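You operate a simulated robot arm through the tools that you are given. There is no shell and no other tool.

You are at the controls of a simulated robot arm. One attempt, no reset.

## Task
Gauge both small loose cakes with the ring, box them and tick Boxed.
Fine: at the sample bench, with its own ring alone; gauge before boxing; the cake in the box stays; gauge and marker go back; no other row is ticked; the cakes stay whole. Set down upright: ring gauge, marker.

Only the result counts: the job must be done as asked and must still hold three seconds after the hand-in. Knocking over, shifting, dropping, spilling or breaking anything else fails it.

## Robot
A 7-joint arm with a two-finger parallel gripper, fixed in place. Base frame: the origin is on the floor under the middle of its stand, x ahead of it, y to its left, z up; the work surface is at about z = 90. Units: cm, rad, N and s.
It reaches about 137.2 cm from its shoulder. Its first joint turns from -2.601 to 2.601 rad. Payload 3.43 kg.
The TCP is the grasp point between the finger pads, 3 cm short of the fingertips. In the tool frame z runs along the fingers and y along their closing line. The gripper opens to 9.4 cm. The fingers are 2.8 cm wide and 1 cm thick; the gripper's body (5 by 9.6 cm) begins 5.5 cm behind the TCP.
Orientation is told as [roll, pitch, yaw] about the base's x, y, z axes, in that order, counted from this pose: with the fingers straight down and closing along the base's y, the tool's x points along the base's -x, its y along +y and its z along -z.

## Interface
- The arm moves only by the tool arm_command. Its argument "commands" is one flat list of numbers, 6 for each row, row after row: the shift along the base's x, y, z in m, then the turn, a rotation vector about the base's x, y, z in rad. In form: [x, y, z, ax, ay, az, x, y, z, ax, ay, az, ...]. A call has 1 to 20 rows; each row is the pose to reach, as a shift and turn from the pose commanded when the call began. "gripper" is the finger opening in m, from 0 to 0.094, set as the call begins (left out, the last holds). A row lasts 0.2 s, in which the tool goes at most 5 cm and 0.15 rad; a call with a longer step from one row to the next is refused whole, and so is a gripper value outside its range. Where a pose cannot be reached the arm comes as near as it can. A force on the tool above 40 N (or 10 N above the force at the start of the call, whichever is more), or a blocked arm, ends the call early, and 0.2 s more pass. Each finger travels about 4.5 cm/s and halts on what it meets, pressing with about 41 N; the grip force reading is that of the motor and also rises with nothing between the fingers. The clock runs only during rows and for 0.2 s after the last one: add rows that repeat a pose to give the fingers time. It gives the time, the measured TCP pose, the force on the tool (base axes), the opening and the grip force at its end, in the units of the frame above (readings bear some noise), with the torque about the TCP (base axes, N m) and any sound that the robot's microphone picked up.
- Cameras (640 x 400 px; columns grow to the right, rows downward): "scene" is fixed at [22.53, 65.48, 148.54]; the picture's right is [-0.01, -1.00, 0.00], its down [-0.94, 0.01, -0.35] and it looks along [0.35, -0.00, -0.94] (base axes); focal length 214 px, centre (320, 200). "wrist" rides on the gripper at [7.6, 1.4, -10.3] in the tool frame; the picture's right is [-0.18, 0.98, 0.00], its down [-0.75, -0.14, -0.64] and it looks along [-0.63, -0.12, 0.77] (tool axes); focal length 243 px, centre (320, 200).
- snapshot(camera): a new picture of that camera. No time passes.
- pixel_to_xyz(camera, pixels): for up to 12 pixels [column, row] of the newest picture of that camera ("zoom" is the newest enlarged one), the place [x, y, z] in the base frame of the surface seen there, good to about 0.2 cm, but the place of the scene camera against the robot may be out by one fixed shift of up to 2.5 cm in any direction. No time passes.
- zoom(camera, box): a new picture of the part [left, top, right, bottom] of that camera's present view, enlarged. No time passes.
- hand_in(): hands the job in; it is judged then, once.

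Leave the gripper open and the arm clear of the work at the hand-in unless told otherwise.

The tools are called after "Request:" as a command line: name --argument value ..., lists and objects as JSON in quotes. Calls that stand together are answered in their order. arm_command: Moves the arm, as the interface text tells. Its arguments: {"type":"object","properties":{"commands":{"type":"array"},"gripper":{"type":"number"}},"required":["commands"]} The other tools are called the same way: snapshot (camera) takes a picture; pixel_to_xyz (camera, pixels) gives the place of the surface under pixels of a picture; zoom (camera, box) takes an enlarged picture of a part of a camera's view; hand_in () hands the job in.

At the start:

```text
t: 0.0
ee_pos: [78.85, 59.55, 117.41]
tcp_rot: [0.0, 0.001, 0.001]
contact_force: [0.5, 1.2, 0.0]
moment: [-0.03, 0.0, 0.03]
gripper_width: 9.41
finger_force: 0.1
```

scene: 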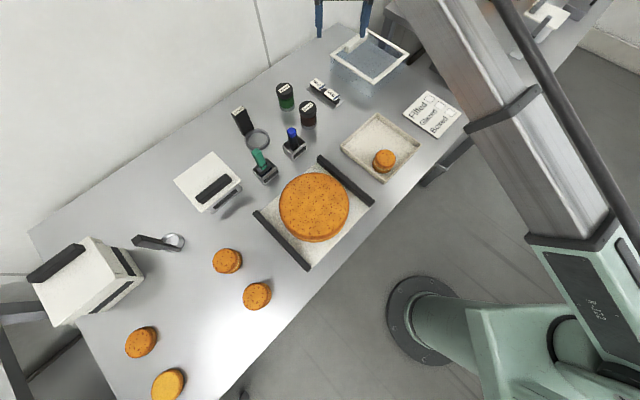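
wrist: 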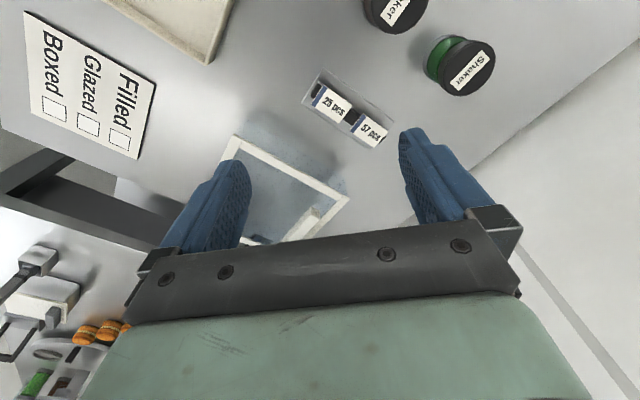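

I'll look closely at the scene first: several orange cakes, two ring-shaped objects (near pixel (258,138) and (172,240)), markers, a box with a lid-like object. I'll zoom into several parts.

Request:
zoom --camera "scene" --box '[20, 200, 240, 340]'

Request:
zoom --camera "scene" --box '[160, 70, 360, 210]'

Request:
zoom --camera "scene" --box '[300, 20, 480, 200]'

Request:
zoom --camera "scene" --box '[110, 220, 310, 400]'

Request:
zoom --camera "scene" --box '[380, 0, 640, 160]'

```text
2.86 times, centred on (130, 270) of scene
```

zoom: 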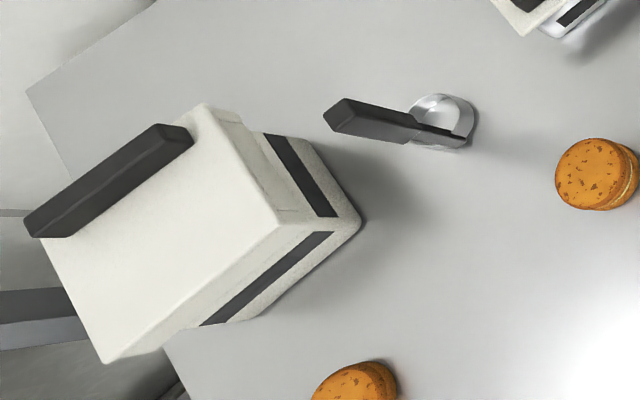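

```text
2.86 times, centred on (260, 140) of scene
```

zoom: 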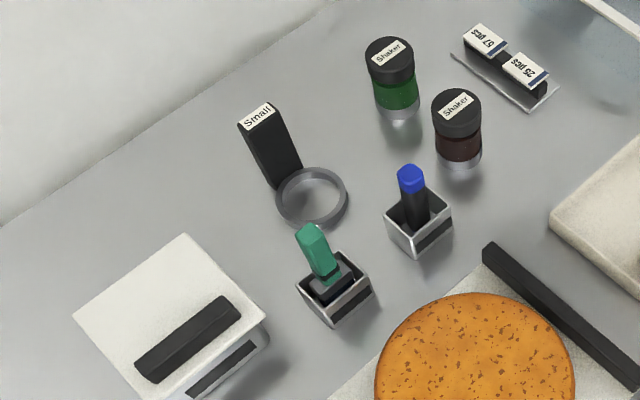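

```text
2.22 times, centred on (390, 110) of scene
```

zoom: 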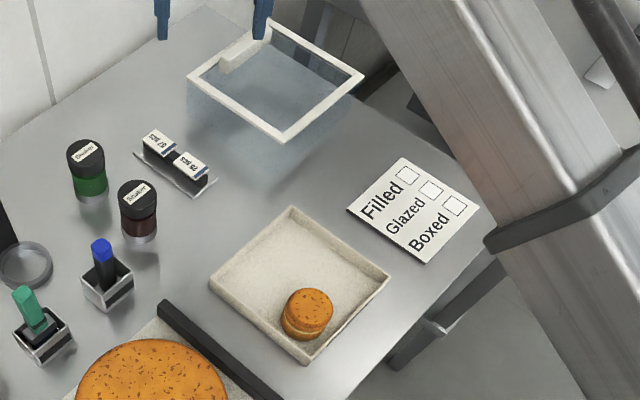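

```text
2.22 times, centred on (210, 310) of scene
```

zoom: 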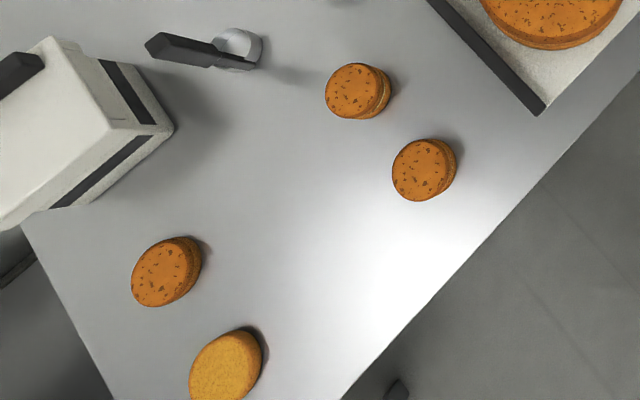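

```text
2.46 times, centred on (510, 80) of scene
```

zoom: 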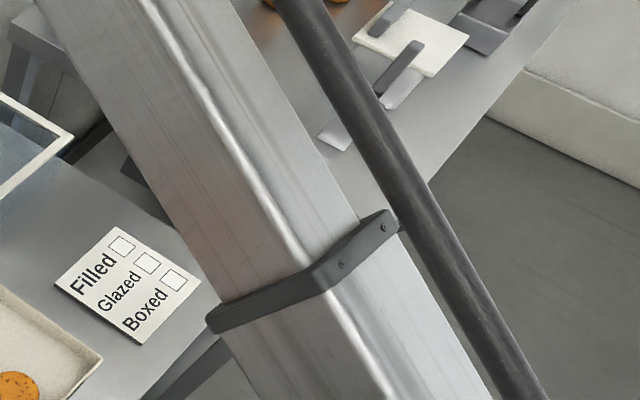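

I'll look at the wrist camera's current view in more detail: the other bench at bottom-left, the box and the tag card.

Request:
zoom --camera "wrist" --box '[0, 200, 160, 400]'

Request:
zoom --camera "wrist" --box '[160, 60, 420, 250]'

Request:
pixel_to_xyz --camera "scene" --pixels '[[227, 258], [257, 294], [141, 340], [168, 383], [383, 157], [318, 205], [258, 138], [240, 115], [175, 240], [145, 241], [380, 135], [205, 180]]'

Request:
pixel_to_xyz --camera "scene" --pixels '[[370, 60], [345, 47], [440, 112], [448, 115], [291, 135], [258, 158], [265, 175], [297, 147], [40, 300], [100, 280], [75, 265], [300, 230]]'

```text
2.00 times, centred on (80, 300) of wrist
```

zoom: 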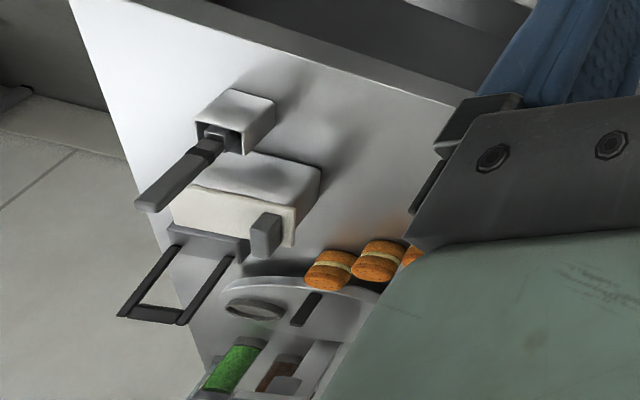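

```text
2.11 times, centred on (290, 155) of wrist
```

zoom: 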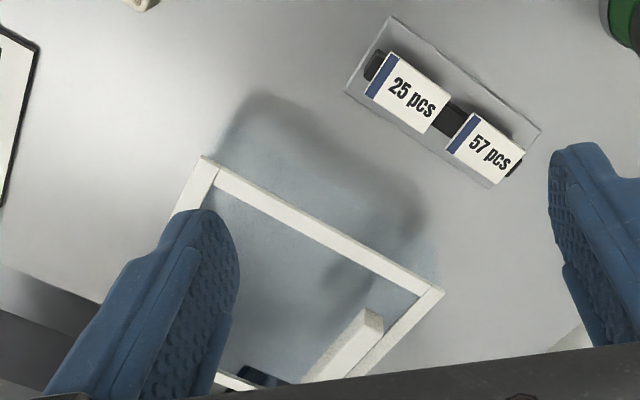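

```text
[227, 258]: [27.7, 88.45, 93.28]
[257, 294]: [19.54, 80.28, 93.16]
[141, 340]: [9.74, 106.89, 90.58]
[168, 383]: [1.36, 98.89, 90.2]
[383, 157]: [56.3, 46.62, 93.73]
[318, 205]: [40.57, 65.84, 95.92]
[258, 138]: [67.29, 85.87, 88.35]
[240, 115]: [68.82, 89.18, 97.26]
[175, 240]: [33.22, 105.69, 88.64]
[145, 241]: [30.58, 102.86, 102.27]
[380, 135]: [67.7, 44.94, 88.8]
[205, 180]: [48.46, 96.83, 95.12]
```

```text
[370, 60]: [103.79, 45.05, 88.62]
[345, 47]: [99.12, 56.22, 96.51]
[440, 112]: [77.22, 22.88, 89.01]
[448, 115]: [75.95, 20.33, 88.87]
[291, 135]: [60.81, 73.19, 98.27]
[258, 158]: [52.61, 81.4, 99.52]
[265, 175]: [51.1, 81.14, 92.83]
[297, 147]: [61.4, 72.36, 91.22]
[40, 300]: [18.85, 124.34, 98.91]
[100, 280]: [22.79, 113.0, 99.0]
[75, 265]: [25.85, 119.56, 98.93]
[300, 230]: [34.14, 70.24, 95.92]
```

I'll get accurate places with the wrist camera of the visible things (tag card, box/bin, tiles) to calibrate the scene camera shift.

Request:
pixel_to_xyz --camera "wrist" --pixels '[[54, 110], [88, 125], [119, 138], [29, 14], [155, 83], [138, 157], [40, 122], [350, 200], [235, 137], [300, 200], [330, 100], [300, 60]]'

Request:
pixel_to_xyz --camera "scene" --pixels '[[430, 98], [440, 105], [447, 113], [420, 91], [466, 113], [441, 138], [404, 117], [330, 60], [378, 88], [408, 48], [318, 83], [332, 95]]'

Request:
zoom --camera "wrist" --box '[0, 0, 200, 170]'

Request:
zoom --camera "scene" --box '[400, 80, 480, 150]'

Request:
zoom --camera "scene" --box '[310, 10, 430, 110]'

```text
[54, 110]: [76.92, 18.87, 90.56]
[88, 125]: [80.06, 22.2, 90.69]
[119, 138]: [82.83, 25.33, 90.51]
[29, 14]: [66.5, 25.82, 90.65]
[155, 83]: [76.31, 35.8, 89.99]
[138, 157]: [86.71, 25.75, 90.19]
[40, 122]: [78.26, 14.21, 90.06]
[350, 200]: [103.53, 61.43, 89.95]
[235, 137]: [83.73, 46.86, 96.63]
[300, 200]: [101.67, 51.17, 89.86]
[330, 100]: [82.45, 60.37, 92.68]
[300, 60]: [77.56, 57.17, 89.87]
```

```text
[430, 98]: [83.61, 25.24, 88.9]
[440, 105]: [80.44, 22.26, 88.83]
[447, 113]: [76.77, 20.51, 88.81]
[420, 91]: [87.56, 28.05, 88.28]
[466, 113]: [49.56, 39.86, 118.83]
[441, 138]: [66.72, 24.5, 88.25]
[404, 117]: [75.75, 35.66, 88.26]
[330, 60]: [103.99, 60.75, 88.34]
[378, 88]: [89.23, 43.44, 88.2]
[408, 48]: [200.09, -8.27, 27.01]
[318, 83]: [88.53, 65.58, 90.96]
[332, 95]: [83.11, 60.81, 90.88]
```

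```text
2.35 times, centred on (100, 85) of wrist
```

zoom: 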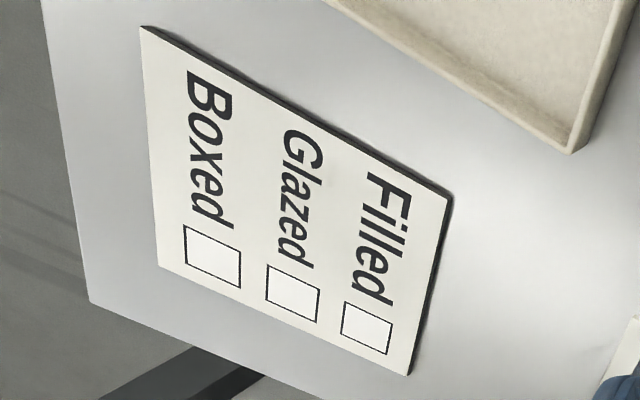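

```text
5.71 times, centred on (440, 115) of scene
```

zoom: 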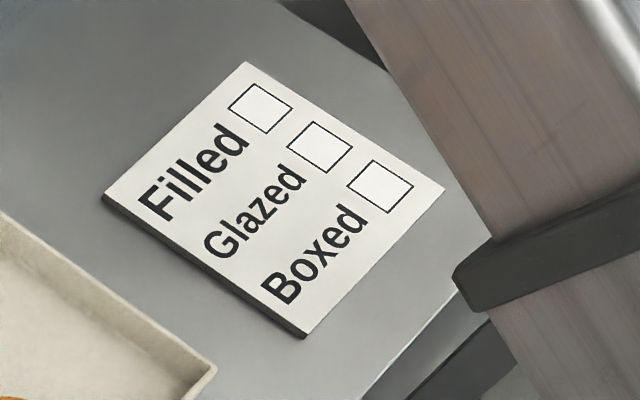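

```text
4.00 times, centred on (370, 60) of scene
```

zoom: 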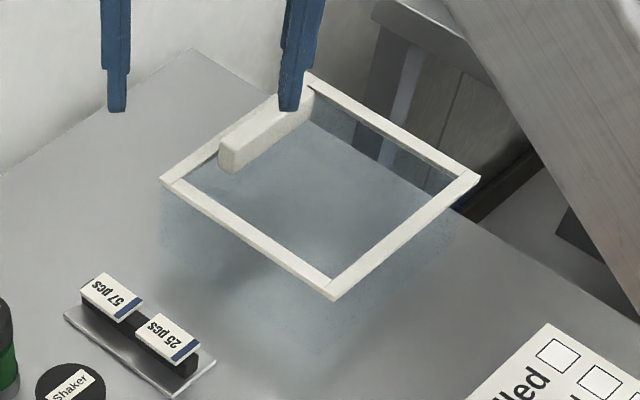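

The scene camera reads about 1.6 cm low in z and the tag card has rows Filled, Glazed, Boxed (Boxed box at wrist (54,110) → about [76.9, 18.9, 90.6]). Next I move the arm, high, to about [35, 85, 125] to look over the bench with the wrist camera.

Request:
arm_command --commands '[-0.0365, 0.0212, 0.0063, 0, 0, 0, -0.0731, 0.0424, 0.0127, 0, 0, 0, -0.1096, 0.0636, 0.019, 0, 0, 0, -0.1462, 0.0848, 0.0253, 0, 0, 0, -0.1827, 0.106, 0.0316, 0, 0, 0, -0.2193, 0.1273, 0.038, 0, 0, 0, -0.2558, 0.1485, 0.0443, 0, 0, 0, -0.2923, 0.1697, 0.0506, 0, 0, 0, -0.3289, 0.1909, 0.0569, 0, 0, 0, -0.3654, 0.2121, 0.0633, 0, 0, 0, -0.402, 0.2333, 0.0696, 0, 0, 0, -0.4385, 0.2545, 0.0759, 0, 0, 0]'

Request:
snapshot --camera "wrist"

Request:
snapshot --camera "scene"

```text
t: 2.6
ee_pos: [35.07, 85.22, 124.17]
tcp_rot: [0.015, -0.005, -0.002]
contact_force: [-0.6, 0.7, -0.4]
moment: [-0.03, 0.0, 0.02]
gripper_width: 9.4
finger_force: 0.0
out of reach, approached as far as the arm can: row 9, 10, 11, 12
```

```text
taken
```

wrist: 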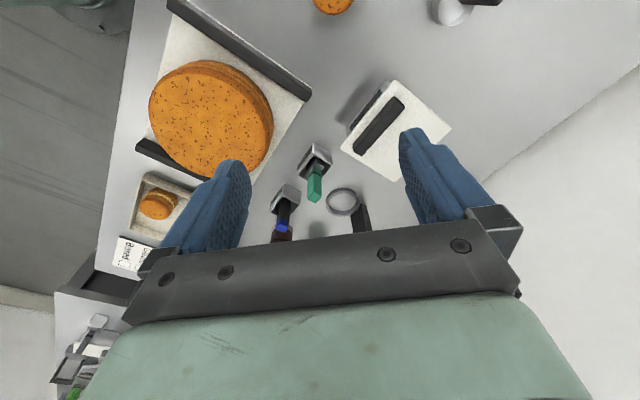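

```text
taken
```

scene: 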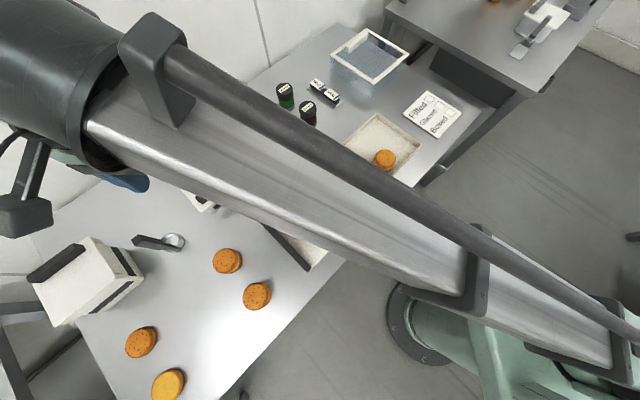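

At that height it's the edge of reach. I zoom the wrist view around the ring, markers and white lidded thing, and the now-uncovered right part of the scene.

Request:
zoom --camera "wrist" --box '[240, 60, 480, 240]'

Request:
zoom --camera "scene" --box '[310, 0, 640, 190]'

Request:
zoom --camera "wrist" --box '[90, 160, 250, 280]'

Request:
zoom --camera "wrist" --box '[40, 260, 140, 400]'

```text
2.22 times, centred on (360, 150) of wrist
```

zoom: 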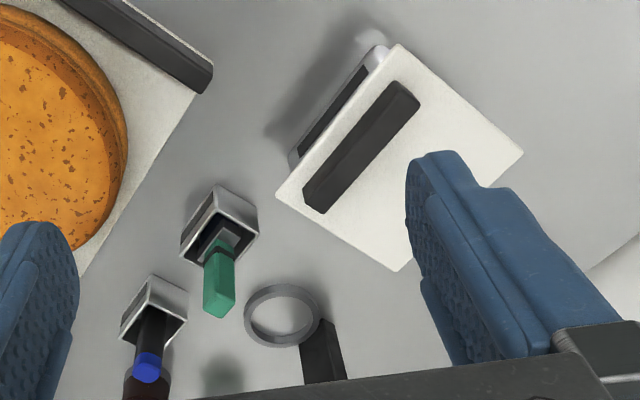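

```text
1.94 times, centred on (475, 95) of scene
```

zoom: 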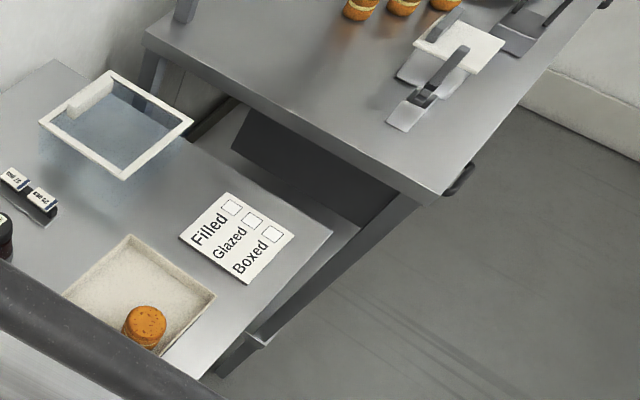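

```text
3.33 times, centred on (170, 220) of wrist
```

zoom: 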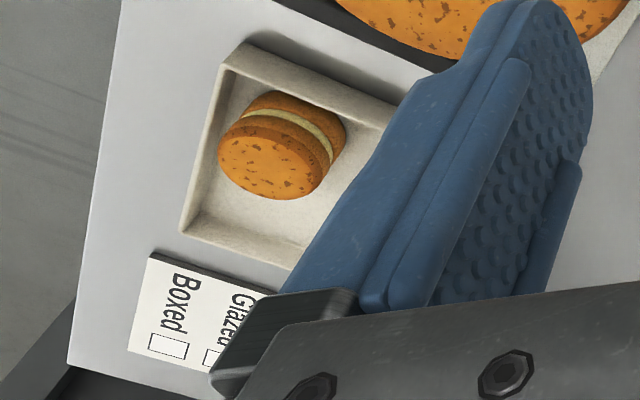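

```text
2.86 times, centred on (90, 330) of wrist
```

zoom: 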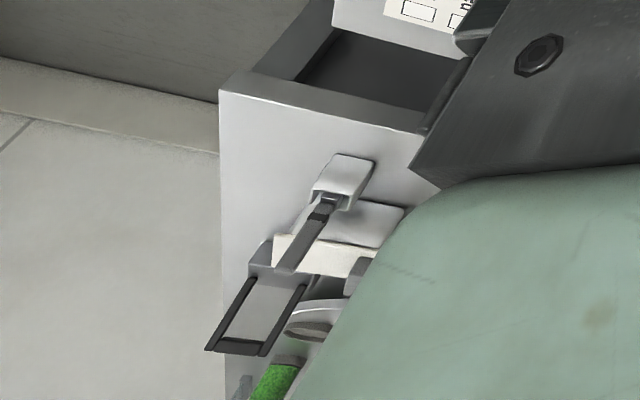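

The other bench beyond has its own tools. Next I look at the left end of this bench: move to about [5, 85, 115] for a wrist view of the four loose cakes, the second ring and the white box.

Request:
arm_command --commands '[-0.043, 0, -0.0129, 0, 0, 0, -0.086, 0, -0.0257, 0, 0, 0, -0.129, 0, -0.0386, 0, 0, 0, -0.172, 0, -0.0514, 0, 0, 0, -0.215, 0, -0.0643, 0, 0, 0, -0.258, 0, -0.0771, 0, 0, 0, -0.3, 0, -0.09, 0, 0, 0]'

Request:
snapshot --camera "wrist"

Request:
snapshot --camera "scene"

```text
t: 4.2
ee_pos: [5.15, 85.59, 114.95]
tcp_rot: [0.001, 0.0, -0.002]
contact_force: [0.0, -0.7, -0.4]
moment: [0.01, 0.01, -0.02]
gripper_width: 9.37
finger_force: 0.1
```

```text
taken
```

wrist: 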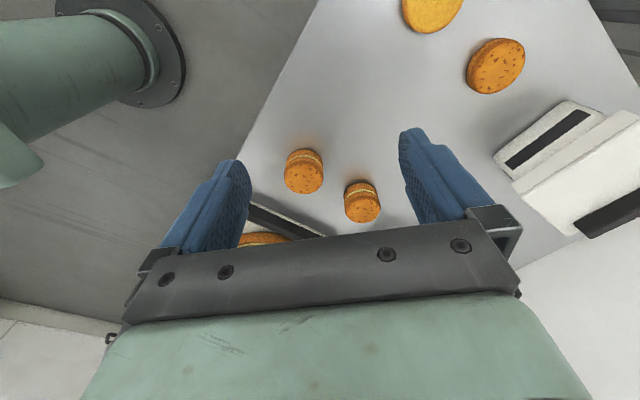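

```text
taken
```

scene: 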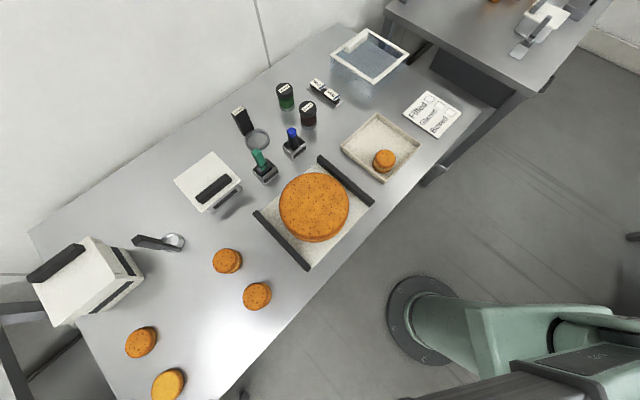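

The view is clear. I zoom on the loose cakes with both cameras.

Request:
zoom --camera "wrist" --box '[270, 130, 400, 240]'

Request:
zoom --camera "wrist" --box '[390, 0, 640, 150]'

Request:
zoom --camera "scene" --box '[20, 220, 200, 340]'

Request:
zoom --camera "scene" --box '[320, 0, 640, 190]'

Request:
pixel_to_xyz --camera "wrist" --pixels '[[303, 178], [363, 206], [287, 178], [321, 178], [347, 206], [379, 206], [497, 65], [432, 10], [470, 65], [524, 55], [310, 155], [365, 190]]'

Request:
pixel_to_xyz --camera "wrist" --pixels '[[300, 205], [300, 188], [360, 215], [495, 80], [480, 90], [435, 25], [430, 120], [560, 130], [600, 145], [620, 215], [500, 40], [440, 150]]'

```text
3.64 times, centred on (335, 185) of wrist
```

zoom: 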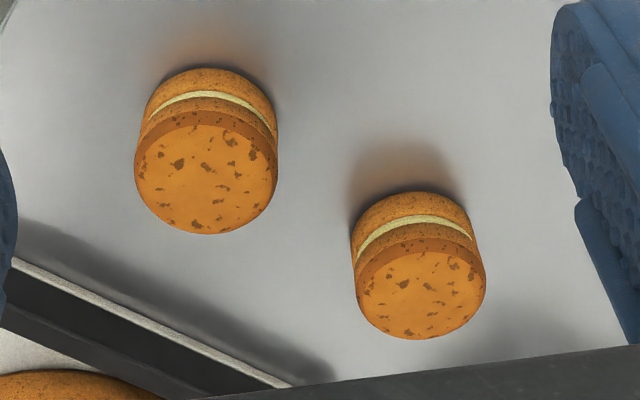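

```text
2.56 times, centred on (515, 75) of wrist
```

zoom: 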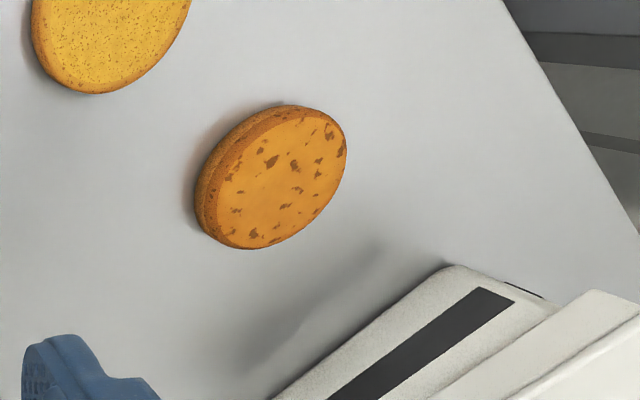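

```text
3.33 times, centred on (110, 280) of scene
```

zoom: 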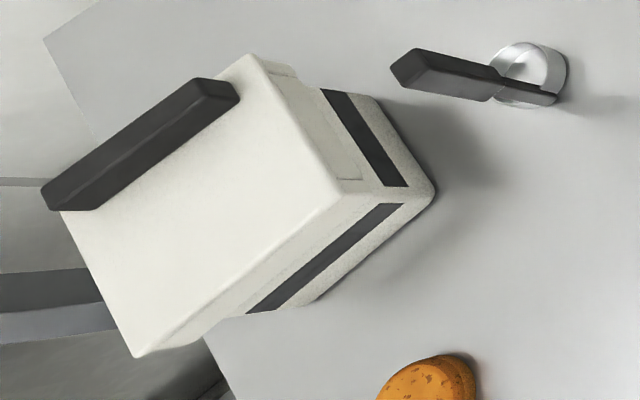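

```text
2.00 times, centred on (480, 95) of scene
```

zoom: 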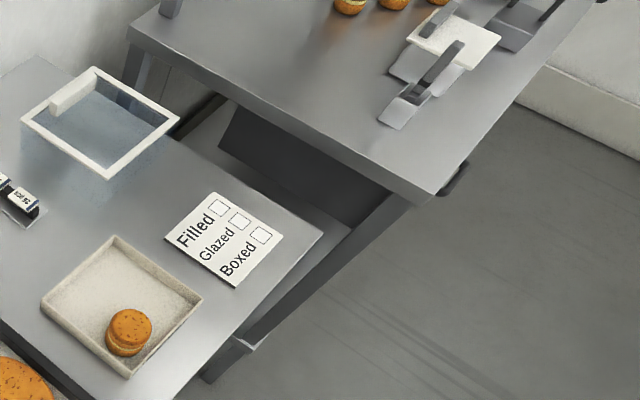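

```text
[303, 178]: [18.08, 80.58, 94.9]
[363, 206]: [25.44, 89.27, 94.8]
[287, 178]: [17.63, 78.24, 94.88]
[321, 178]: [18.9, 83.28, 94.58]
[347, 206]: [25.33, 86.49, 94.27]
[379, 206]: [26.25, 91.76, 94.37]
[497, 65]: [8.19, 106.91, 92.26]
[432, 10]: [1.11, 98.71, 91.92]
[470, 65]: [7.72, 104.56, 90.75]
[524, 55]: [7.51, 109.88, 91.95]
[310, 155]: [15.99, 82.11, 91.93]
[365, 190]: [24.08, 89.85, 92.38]
```

```text
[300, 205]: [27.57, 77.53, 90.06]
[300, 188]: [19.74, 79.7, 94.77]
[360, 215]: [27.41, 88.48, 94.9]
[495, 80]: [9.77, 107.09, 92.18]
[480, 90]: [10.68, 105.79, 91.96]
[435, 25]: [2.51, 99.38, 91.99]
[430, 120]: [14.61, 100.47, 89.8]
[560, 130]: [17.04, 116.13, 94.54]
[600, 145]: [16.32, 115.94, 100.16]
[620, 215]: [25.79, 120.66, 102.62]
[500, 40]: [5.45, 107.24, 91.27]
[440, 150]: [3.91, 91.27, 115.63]
```

The two filled sandwich cakes at about [18.5, 80.8] and [26, 89] (top z≈94.9) are the small loose cakes; the other two are flat halves. Next I move to about [45, 75, 110] for a closer look at the markers and the "Small" ring.

Request:
arm_command --commands '[0.0444, -0.0111, -0.0056, 0, 0, 0, 0.0889, -0.0222, -0.0111, 0, 0, 0, 0.1333, -0.0333, -0.0167, 0, 0, 0, 0.1778, -0.0444, -0.0222, 0, 0, 0, 0.2222, -0.0556, -0.0278, 0, 0, 0, 0.2667, -0.0667, -0.0333, 0, 0, 0, 0.3111, -0.0778, -0.0389, 0, 0, 0, 0.3556, -0.0889, -0.0444, 0, 0, 0, 0.4, -0.1, -0.05, 0, 0, 0]'

Request:
snapshot --camera "wrist"

Request:
zoom --camera "wrist" --box '[220, 80, 460, 240]'

```text
t: 6.2
ee_pos: [44.77, 75.46, 110.21]
tcp_rot: [0.0, 0.001, 0.002]
contact_force: [-0.1, -0.3, -1.3]
moment: [0.04, -0.04, 0.03]
gripper_width: 9.4
finger_force: 0.1
```

```text
taken
```

wrist: 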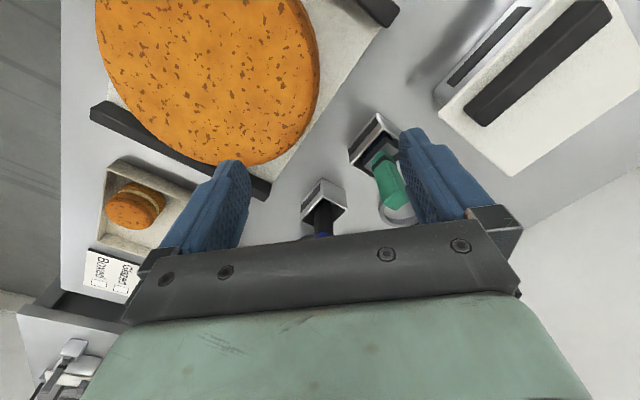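

```text
2.50 times, centred on (340, 160) of wrist
```

zoom: 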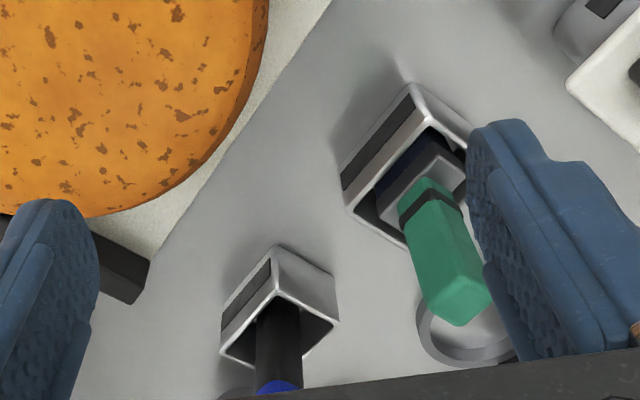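

The green one is a stamp in an ink-pad holder; the blue-topped one is the marker in its holder. I move forward to about [62, 77, 113] to see ring, marker and handle from above.

Request:
arm_command --commands '[0.043, 0.004, 0.0075, 0, 0, 0, 0.086, 0.008, 0.015, 0, 0, 0, 0.13, 0.012, 0.0225, 0, 0, 0, 0.172, 0.015, 0.03, 0, 0, 0]'

Request:
snapshot --camera "wrist"

Request:
zoom --camera "wrist" --box '[240, 20, 420, 200]'

```text
t: 7.2
ee_pos: [62.3, 77.01, 113.08]
tcp_rot: [0.0, 0.001, 0.002]
contact_force: [-0.9, 0.5, 0.5]
moment: [0.01, 0.02, -0.01]
gripper_width: 9.41
finger_force: 0.1
```

```text
taken
```

wrist: 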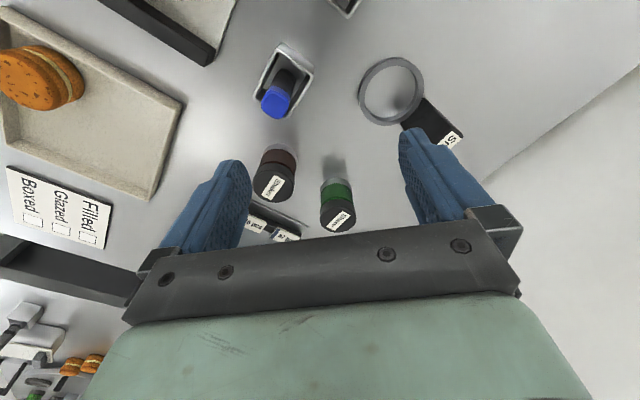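

```text
2.22 times, centred on (330, 110) of wrist
```

zoom: 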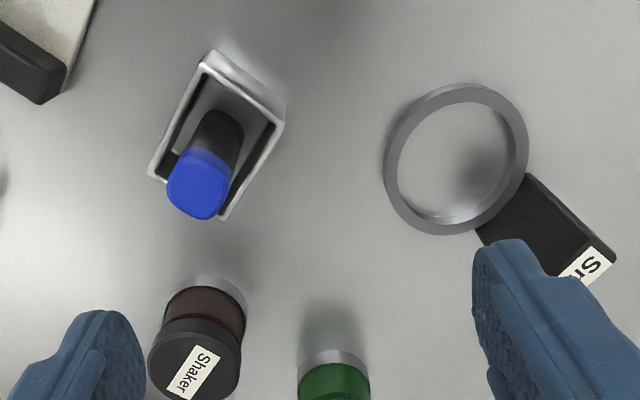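

I read the places of the ring, the handle, and the marker in the zoom picture.

Request:
pixel_to_xyz --camera "zoom" --pixels '[[391, 160], [521, 150], [460, 92], [447, 227], [456, 160], [405, 205], [510, 110], [405, 115], [515, 190], [530, 180], [485, 232], [585, 262]]'

Request:
pixel_to_xyz --camera "zoom" --pixels '[[195, 195], [205, 145], [215, 115], [213, 52], [283, 118], [155, 172], [222, 215], [200, 90], [612, 255], [555, 270], [540, 225], [590, 250]]'

```text
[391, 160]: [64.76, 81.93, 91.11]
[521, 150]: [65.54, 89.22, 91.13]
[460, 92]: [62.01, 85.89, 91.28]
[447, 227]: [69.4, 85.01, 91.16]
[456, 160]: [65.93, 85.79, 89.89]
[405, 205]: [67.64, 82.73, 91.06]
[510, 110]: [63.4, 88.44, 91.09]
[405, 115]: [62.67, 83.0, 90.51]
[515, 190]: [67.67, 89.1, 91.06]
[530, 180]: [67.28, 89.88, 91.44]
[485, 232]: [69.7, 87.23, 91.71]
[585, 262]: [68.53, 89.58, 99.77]
```

```text
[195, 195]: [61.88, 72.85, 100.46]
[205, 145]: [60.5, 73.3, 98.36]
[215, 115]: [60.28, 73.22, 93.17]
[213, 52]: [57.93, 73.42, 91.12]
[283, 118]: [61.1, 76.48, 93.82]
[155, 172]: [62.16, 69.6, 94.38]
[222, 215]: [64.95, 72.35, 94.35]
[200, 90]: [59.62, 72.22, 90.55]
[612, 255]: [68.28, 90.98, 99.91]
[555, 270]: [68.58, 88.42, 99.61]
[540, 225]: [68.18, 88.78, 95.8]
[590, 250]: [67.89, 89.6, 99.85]
```

Ring: centre about [65.7, 85.6], top z≈91.1, inner diameter about 6.6; the handle stands on its far-left side, top z≈99.8. I shift left to about [62, 84, 110] so the handle shows between the fingers.

Request:
arm_command --commands '[0, 0.035, -0.015, 0, 0, 0, 0, 0.07, -0.03, 0, 0, 0]'

Request:
snapshot --camera "wrist"

Request:
zoom --camera "wrist" --box '[240, 80, 440, 240]'

```text
t: 7.8
ee_pos: [62.22, 84.09, 109.87]
tcp_rot: [0.001, 0.0, 0.0]
contact_force: [-0.9, 0.2, 0.8]
moment: [-0.02, -0.02, 0.02]
gripper_width: 9.39
finger_force: 0.1
```

```text
taken
```

wrist: 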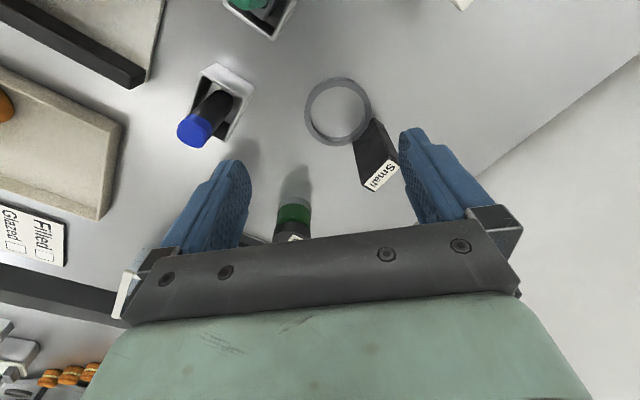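

```text
2.50 times, centred on (340, 160) of wrist
```

zoom: 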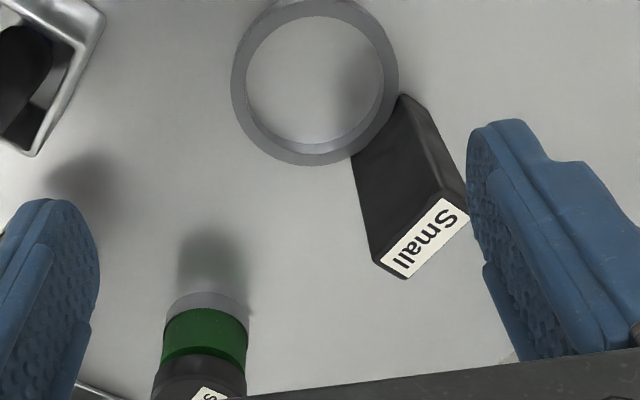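

I read the handle's top corners, base corners and the ring again in this zoom.

Request:
pixel_to_xyz --camera "zoom" --pixels '[[440, 201], [466, 212], [405, 274], [379, 260], [422, 237], [402, 98], [355, 160], [238, 85], [392, 78], [316, 8], [308, 158], [400, 180]]'

Request:
pixel_to_xyz --camera "zoom" --pixels '[[249, 85], [380, 78], [316, 22], [308, 146], [245, 60], [385, 110], [262, 130], [372, 35], [465, 190], [380, 130], [375, 235], [430, 120]]'

```text
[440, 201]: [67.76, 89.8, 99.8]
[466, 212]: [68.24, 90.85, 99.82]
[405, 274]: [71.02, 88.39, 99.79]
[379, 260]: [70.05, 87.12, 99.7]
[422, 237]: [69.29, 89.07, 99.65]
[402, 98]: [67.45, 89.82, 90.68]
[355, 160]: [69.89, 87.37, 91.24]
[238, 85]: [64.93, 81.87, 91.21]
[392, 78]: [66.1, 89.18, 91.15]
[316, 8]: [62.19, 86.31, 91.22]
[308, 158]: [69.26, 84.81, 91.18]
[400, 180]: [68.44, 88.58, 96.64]
```

```text
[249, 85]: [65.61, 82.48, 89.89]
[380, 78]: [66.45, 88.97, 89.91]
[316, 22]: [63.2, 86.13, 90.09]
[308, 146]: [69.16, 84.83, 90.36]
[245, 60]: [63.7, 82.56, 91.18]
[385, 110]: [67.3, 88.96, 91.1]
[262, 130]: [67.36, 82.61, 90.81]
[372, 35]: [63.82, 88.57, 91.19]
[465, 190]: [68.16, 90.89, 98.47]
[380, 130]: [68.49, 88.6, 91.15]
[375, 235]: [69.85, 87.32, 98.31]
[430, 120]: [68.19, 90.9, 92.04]
```

The handle is a slab about 3.5 × 1.4 cm, centred near [69.3, 89.0], top z≈99.8, lying 5 cm from the ring centre in the 45° direction. Now I check the second bench, shakers, the tray, and the second ring tool with the scene camera.

Request:
snapshot --camera "scene"

Request:
pixel_to_xyz --camera "wrist" --pixels '[[295, 205], [295, 230], [212, 103], [195, 130], [225, 68], [70, 120], [105, 218], [50, 70], [5, 100], [65, 225], [20, 235], [125, 125]]'

Request:
zoom --camera "scene" --box '[460, 0, 620, 100]'

Request:
pixel_to_xyz --camera "scene" --pixels '[[550, 90], [430, 30], [530, 45], [545, 10], [520, 5], [600, 5]]'

Request:
zoom --camera "wrist" --box '[0, 280, 140, 400]'

```text
taken
```

scene: 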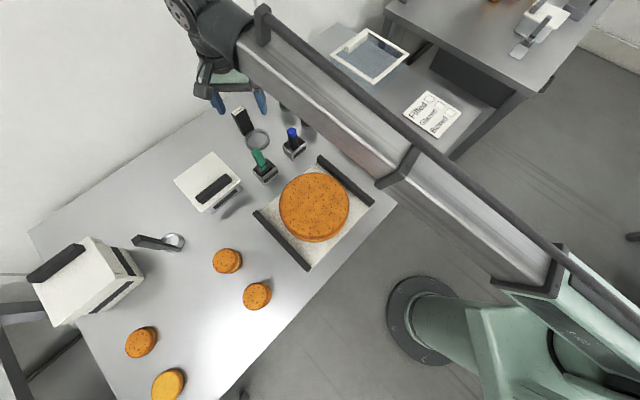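

```text
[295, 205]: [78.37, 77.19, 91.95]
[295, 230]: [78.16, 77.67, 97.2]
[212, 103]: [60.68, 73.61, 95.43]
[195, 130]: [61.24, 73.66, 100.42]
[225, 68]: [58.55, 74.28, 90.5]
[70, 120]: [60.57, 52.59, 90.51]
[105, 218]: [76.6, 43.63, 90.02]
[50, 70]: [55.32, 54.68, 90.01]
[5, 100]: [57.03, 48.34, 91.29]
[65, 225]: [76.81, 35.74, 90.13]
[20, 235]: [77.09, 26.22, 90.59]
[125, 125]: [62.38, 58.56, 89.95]
```

```text
4.00 times, centred on (540, 50) of scene
```

zoom: 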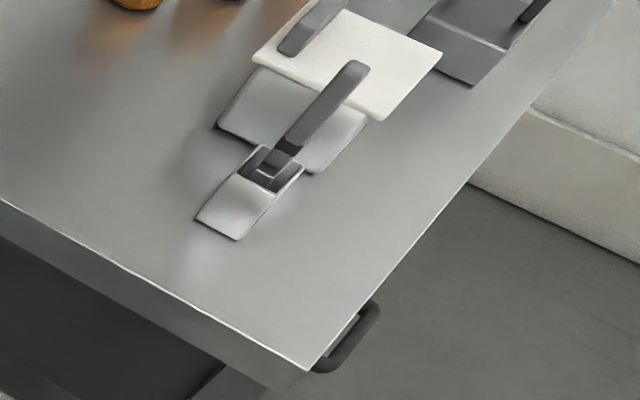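

```text
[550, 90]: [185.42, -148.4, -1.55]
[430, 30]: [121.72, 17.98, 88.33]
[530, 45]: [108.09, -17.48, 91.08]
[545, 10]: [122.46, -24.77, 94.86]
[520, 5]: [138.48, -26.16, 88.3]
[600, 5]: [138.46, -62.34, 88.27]
```

```text
3.33 times, centred on (70, 340) of wrist
```

zoom: 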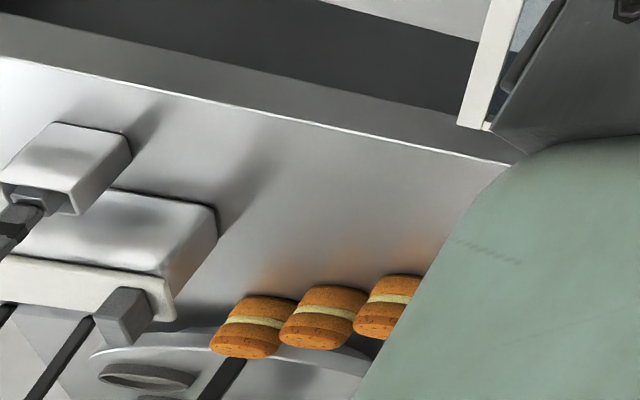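

There is a second bench beyond (around x 105–140, y −60…15) with its own small cakes and tools. I need to know which one is the sample bench, so I move to about [90, 5, 118] to view it.

Request:
arm_command --commands '[0.0243, -0.0343, 0.0114, 0, 0, 0, 0.0486, -0.0686, 0.0229, 0, 0, 0, 0.0729, -0.1029, 0.0343, 0, 0, 0, 0.0971, -0.1371, 0.0457, 0, 0, 0, 0.1214, -0.1714, 0.0571, 0, 0, 0, 0.1457, -0.2057, 0.0686, 0, 0, 0, 0.17, -0.24, 0.08, 0, 0, 0, 0.1792, -0.2858, 0.08, 0, 0, 0, 0.1883, -0.3317, 0.08, 0, 0, 0, 0.1975, -0.3775, 0.08, 0, 0, 0, 0.2067, -0.4233, 0.08, 0, 0, 0, 0.2158, -0.4692, 0.08, 0, 0, 0, 0.225, -0.515, 0.08, 0, 0, 0, 0.2342, -0.5608, 0.08, 0, 0, 0, 0.2433, -0.6067, 0.08, 0, 0, 0, 0.2525, -0.6525, 0.08, 0, 0, 0, 0.2617, -0.6983, 0.08, 0, 0, 0, 0.2708, -0.7442, 0.08, 0, 0, 0, 0.28, -0.79, 0.08, 0, 0, 0]'

Request:
snapshot --camera "wrist"

Request:
snapshot --camera "scene"

```text
t: 11.8
ee_pos: [90.33, 4.56, 117.88]
tcp_rot: [0.0, 0.001, 0.004]
contact_force: [0.0, 0.7, -0.9]
moment: [-0.04, 0.0, -0.01]
gripper_width: 9.42
finger_force: 0.0
```

```text
taken
```

wrist: 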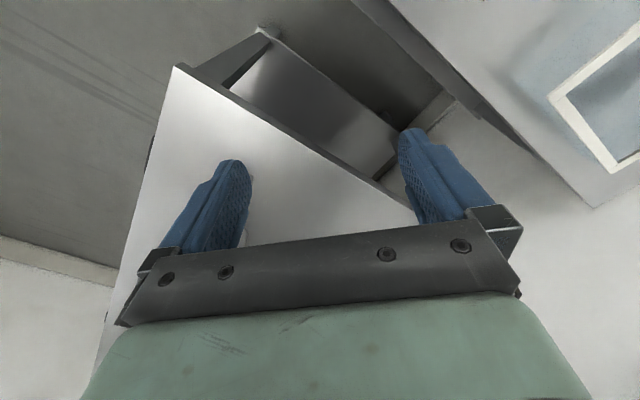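

```text
taken
```

scene: 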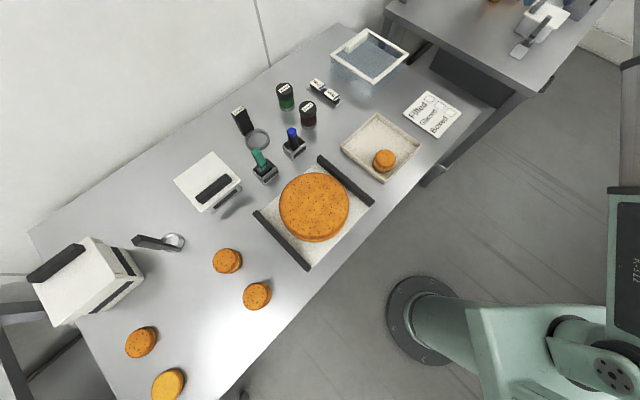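

The gripper blocks the second bench. I back off to about [70, −8, 120] and tilt the tool forward by 0.5 rad so the camera sees the second bench between the fingers.

Request:
arm_command --commands '[-0.04, -0.025, 0.004, 0, -0.1, 0, -0.08, -0.05, 0.008, 0, -0.2, 0, -0.12, -0.075, 0.012, 0, -0.3, 0, -0.16, -0.1, 0.016, 0, -0.4, 0, -0.2, -0.125, 0.02, 0, -0.5, 0]'

Request:
snapshot --camera "wrist"

Request:
zoom --camera "wrist" --box '[160, 60, 420, 240]'

```text
t: 13.0
ee_pos: [70.25, -7.44, 119.91]
tcp_rot: [-0.001, -0.501, 0.002]
contact_force: [0.6, 0.1, -0.8]
moment: [0.0, 0.02, 0.05]
gripper_width: 9.41
finger_force: 0.0
```

```text
taken
```

wrist: 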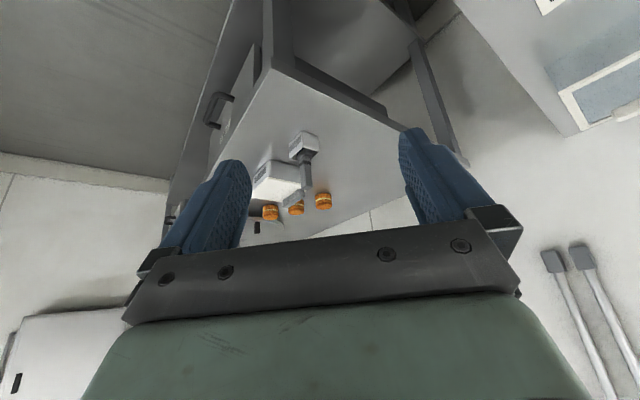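

```text
2.22 times, centred on (290, 150) of wrist
```

zoom: 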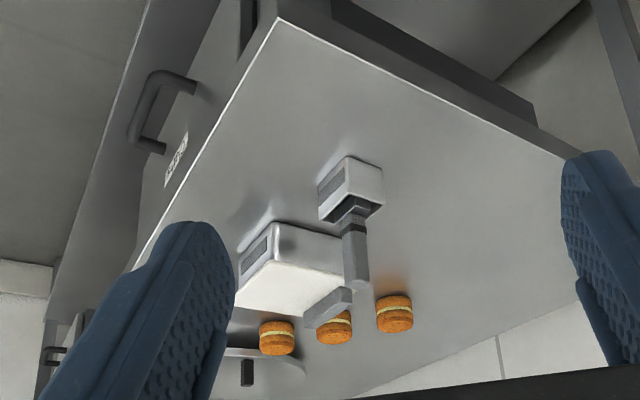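

There is a label on the second bench's front at about wrist (232,124). I zoom there.

Request:
zoom --camera "wrist" --box '[200, 90, 264, 140]'

Request:
zoom --camera "wrist" --box '[150, 190, 220, 250]'

Request:
zoom --camera "wrist" --box '[230, 120, 350, 240]'

Request:
zoom --camera "wrist" --box '[500, 0, 640, 140]'

```text
8.00 times, centred on (232, 115) of wrist
```

zoom: 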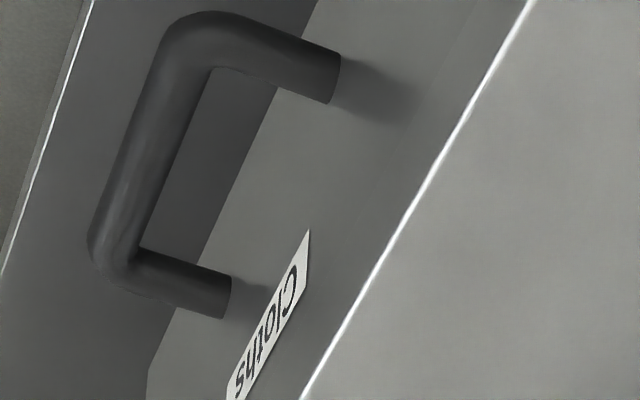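

```text
6.67 times, centred on (185, 220) of wrist
```

zoom: 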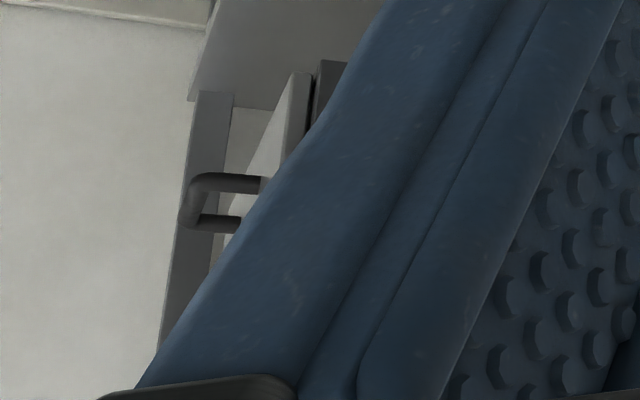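

```text
3.33 times, centred on (290, 180) of wrist
```

zoom: 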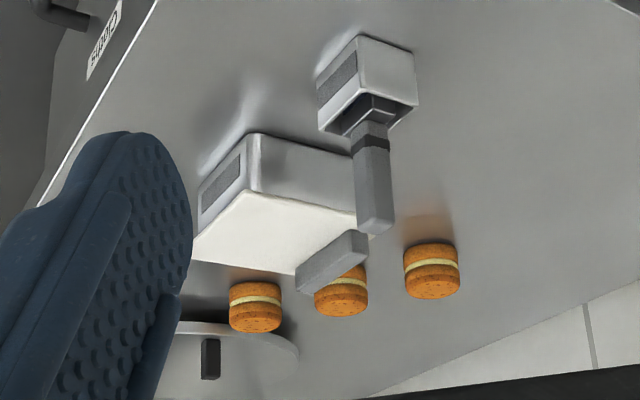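

```text
2.86 times, centred on (570, 70) of wrist
```

zoom: 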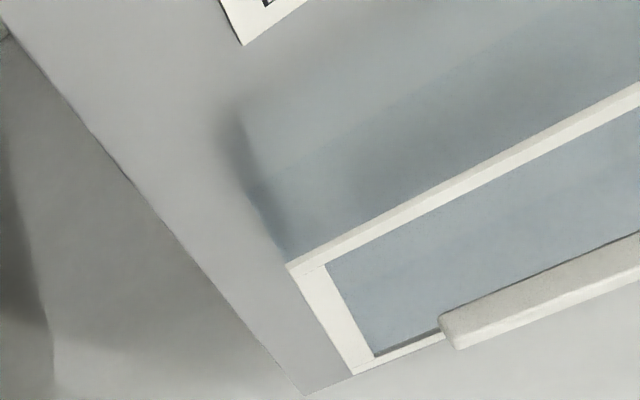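

The second bench's drawer reads "Cloths"; it has a row of cakes and similar tools. I move closer and further right, to about [92, −22, 121], tilt 0.35, to see if it carries any name, ring or card.

Request:
arm_command --commands '[0.0367, -0.025, 0.002, 0, 0.025, 0, 0.0733, -0.05, 0.004, 0, 0.05, 0, 0.11, -0.075, 0.006, 0, 0.075, 0, 0.1467, -0.1, 0.008, 0, 0.1, 0, 0.1833, -0.125, 0.01, 0, 0.125, 0, 0.22, -0.15, 0.01, 0, 0.15, 0]'

Request:
snapshot --camera "wrist"

Request:
zoom --camera "wrist" --box '[160, 60, 420, 240]'

```text
t: 14.4
ee_pos: [92.15, -22.63, 121.34]
tcp_rot: [0.0, -0.35, -0.001]
contact_force: [-0.6, 0.4, -0.2]
moment: [-0.01, -0.01, 0.04]
gripper_width: 9.42
finger_force: 0.1
```

```text
taken
```

wrist: 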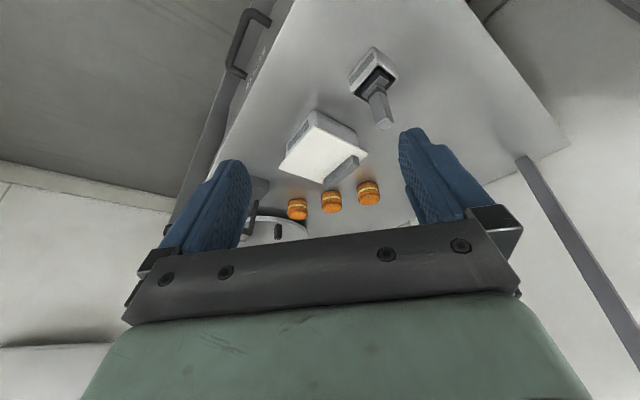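

```text
2.22 times, centred on (290, 150) of wrist
```

zoom: 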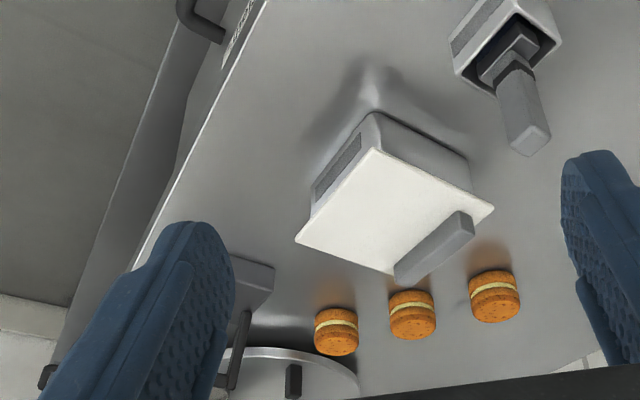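

Three filled cakes in a row there. I go further right to about [90, −45, 121] to see the rest of the second bench.

Request:
arm_command --commands '[0.0, -0.045, 0, 0, 0, 0, 0.0, -0.09, 0, 0, 0, 0, 0.0, -0.135, 0, 0, 0, 0, 0.0, -0.18, 0, 0, 0, 0, 0.0, -0.225, 0, 0, 0, 0]'

Request:
snapshot --camera "wrist"

Request:
zoom --camera "wrist" --box '[160, 60, 420, 240]'

Request:
snapshot --camera "scene"

```text
t: 15.6
ee_pos: [92.05, -45.18, 121.0]
tcp_rot: [0.0, -0.349, 0.001]
contact_force: [0.9, -0.2, 0.8]
moment: [-0.02, 0.03, 0.0]
gripper_width: 9.39
finger_force: 0.1
```

```text
taken
```

wrist: 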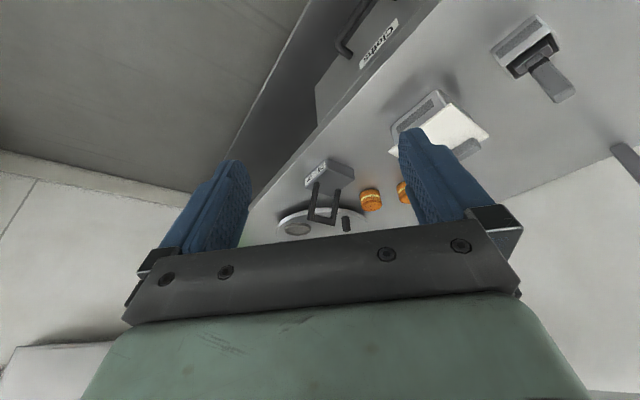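

```text
2.22 times, centred on (290, 150) of wrist
```

zoom: 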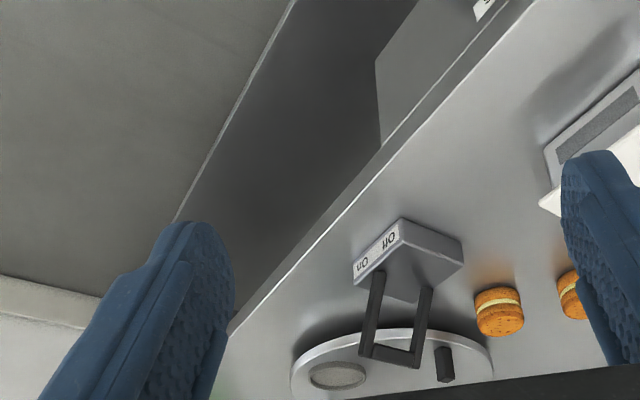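

```text
taken
```

scene: 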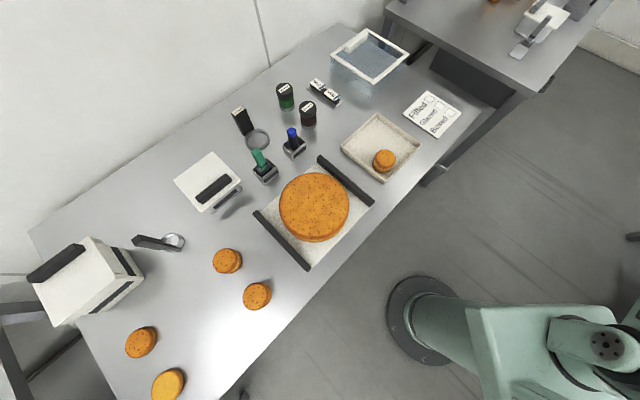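

The second bench carries an on/off turntable and a production row of cakes; the card, marker, box with one cake and the two loose cakes are all on the near bench, so that's the sample bench. I go back upright to about [70, 40, 116].

Request:
arm_command --commands '[-0.0116, 0.0447, -0.0026, 0, 0.0184, 0, -0.0232, 0.0895, -0.0053, 0, 0.0368, 0, -0.0347, 0.1342, -0.0079, 0, 0.0553, 0, -0.0463, 0.1789, -0.0105, 0, 0.0737, 0, -0.0579, 0.2237, -0.0132, 0, 0.0921, 0, -0.0695, 0.2684, -0.0158, 0, 0.1105, 0, -0.0811, 0.3132, -0.0184, 0, 0.1289, 0, -0.0926, 0.3579, -0.0211, 0, 0.1474, 0, -0.1042, 0.4026, -0.0237, 0, 0.1658, 0, -0.1158, 0.4474, -0.0263, 0, 0.1842, 0, -0.1274, 0.4921, -0.0289, 0, 0.2026, 0, -0.1389, 0.5368, -0.0316, 0, 0.2211, 0, -0.1505, 0.5816, -0.0342, 0, 0.2395, 0, -0.1621, 0.6263, -0.0368, 0, 0.2579, 0, -0.1737, 0.6711, -0.0395, 0, 0.2763, 0, -0.1853, 0.7158, -0.0421, 0, 0.2947, 0, -0.1968, 0.7605, -0.0447, 0, 0.3132, 0, -0.2084, 0.8053, -0.0474, 0, 0.3316, 0, -0.22, 0.85, -0.05, 0, 0.35, 0]'

Request:
snapshot --camera "wrist"

Request:
zoom --camera "wrist" --box '[200, 0, 460, 200]'

```text
t: 19.6
ee_pos: [70.45, 40.03, 116.14]
tcp_rot: [0.001, 0.001, -0.001]
contact_force: [-0.4, -0.2, -0.3]
moment: [0.03, 0.0, -0.02]
gripper_width: 9.44
finger_force: 0.0
```

```text
taken
```

wrist: 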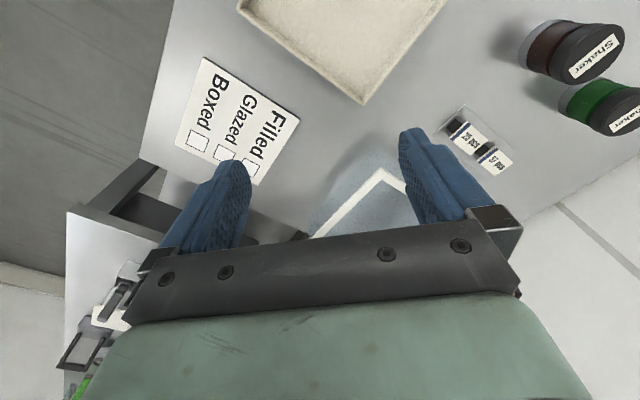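

```text
2.00 times, centred on (330, 100) of wrist
```

zoom: 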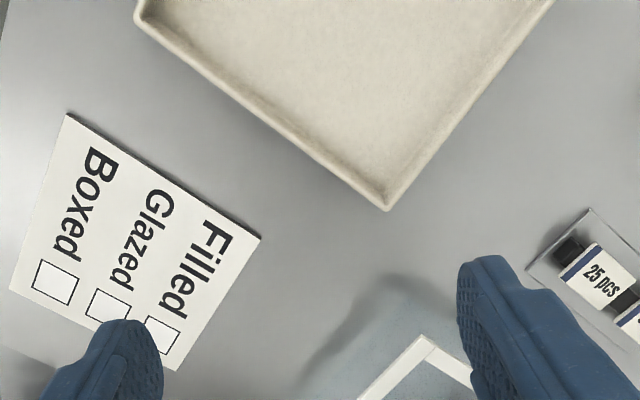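

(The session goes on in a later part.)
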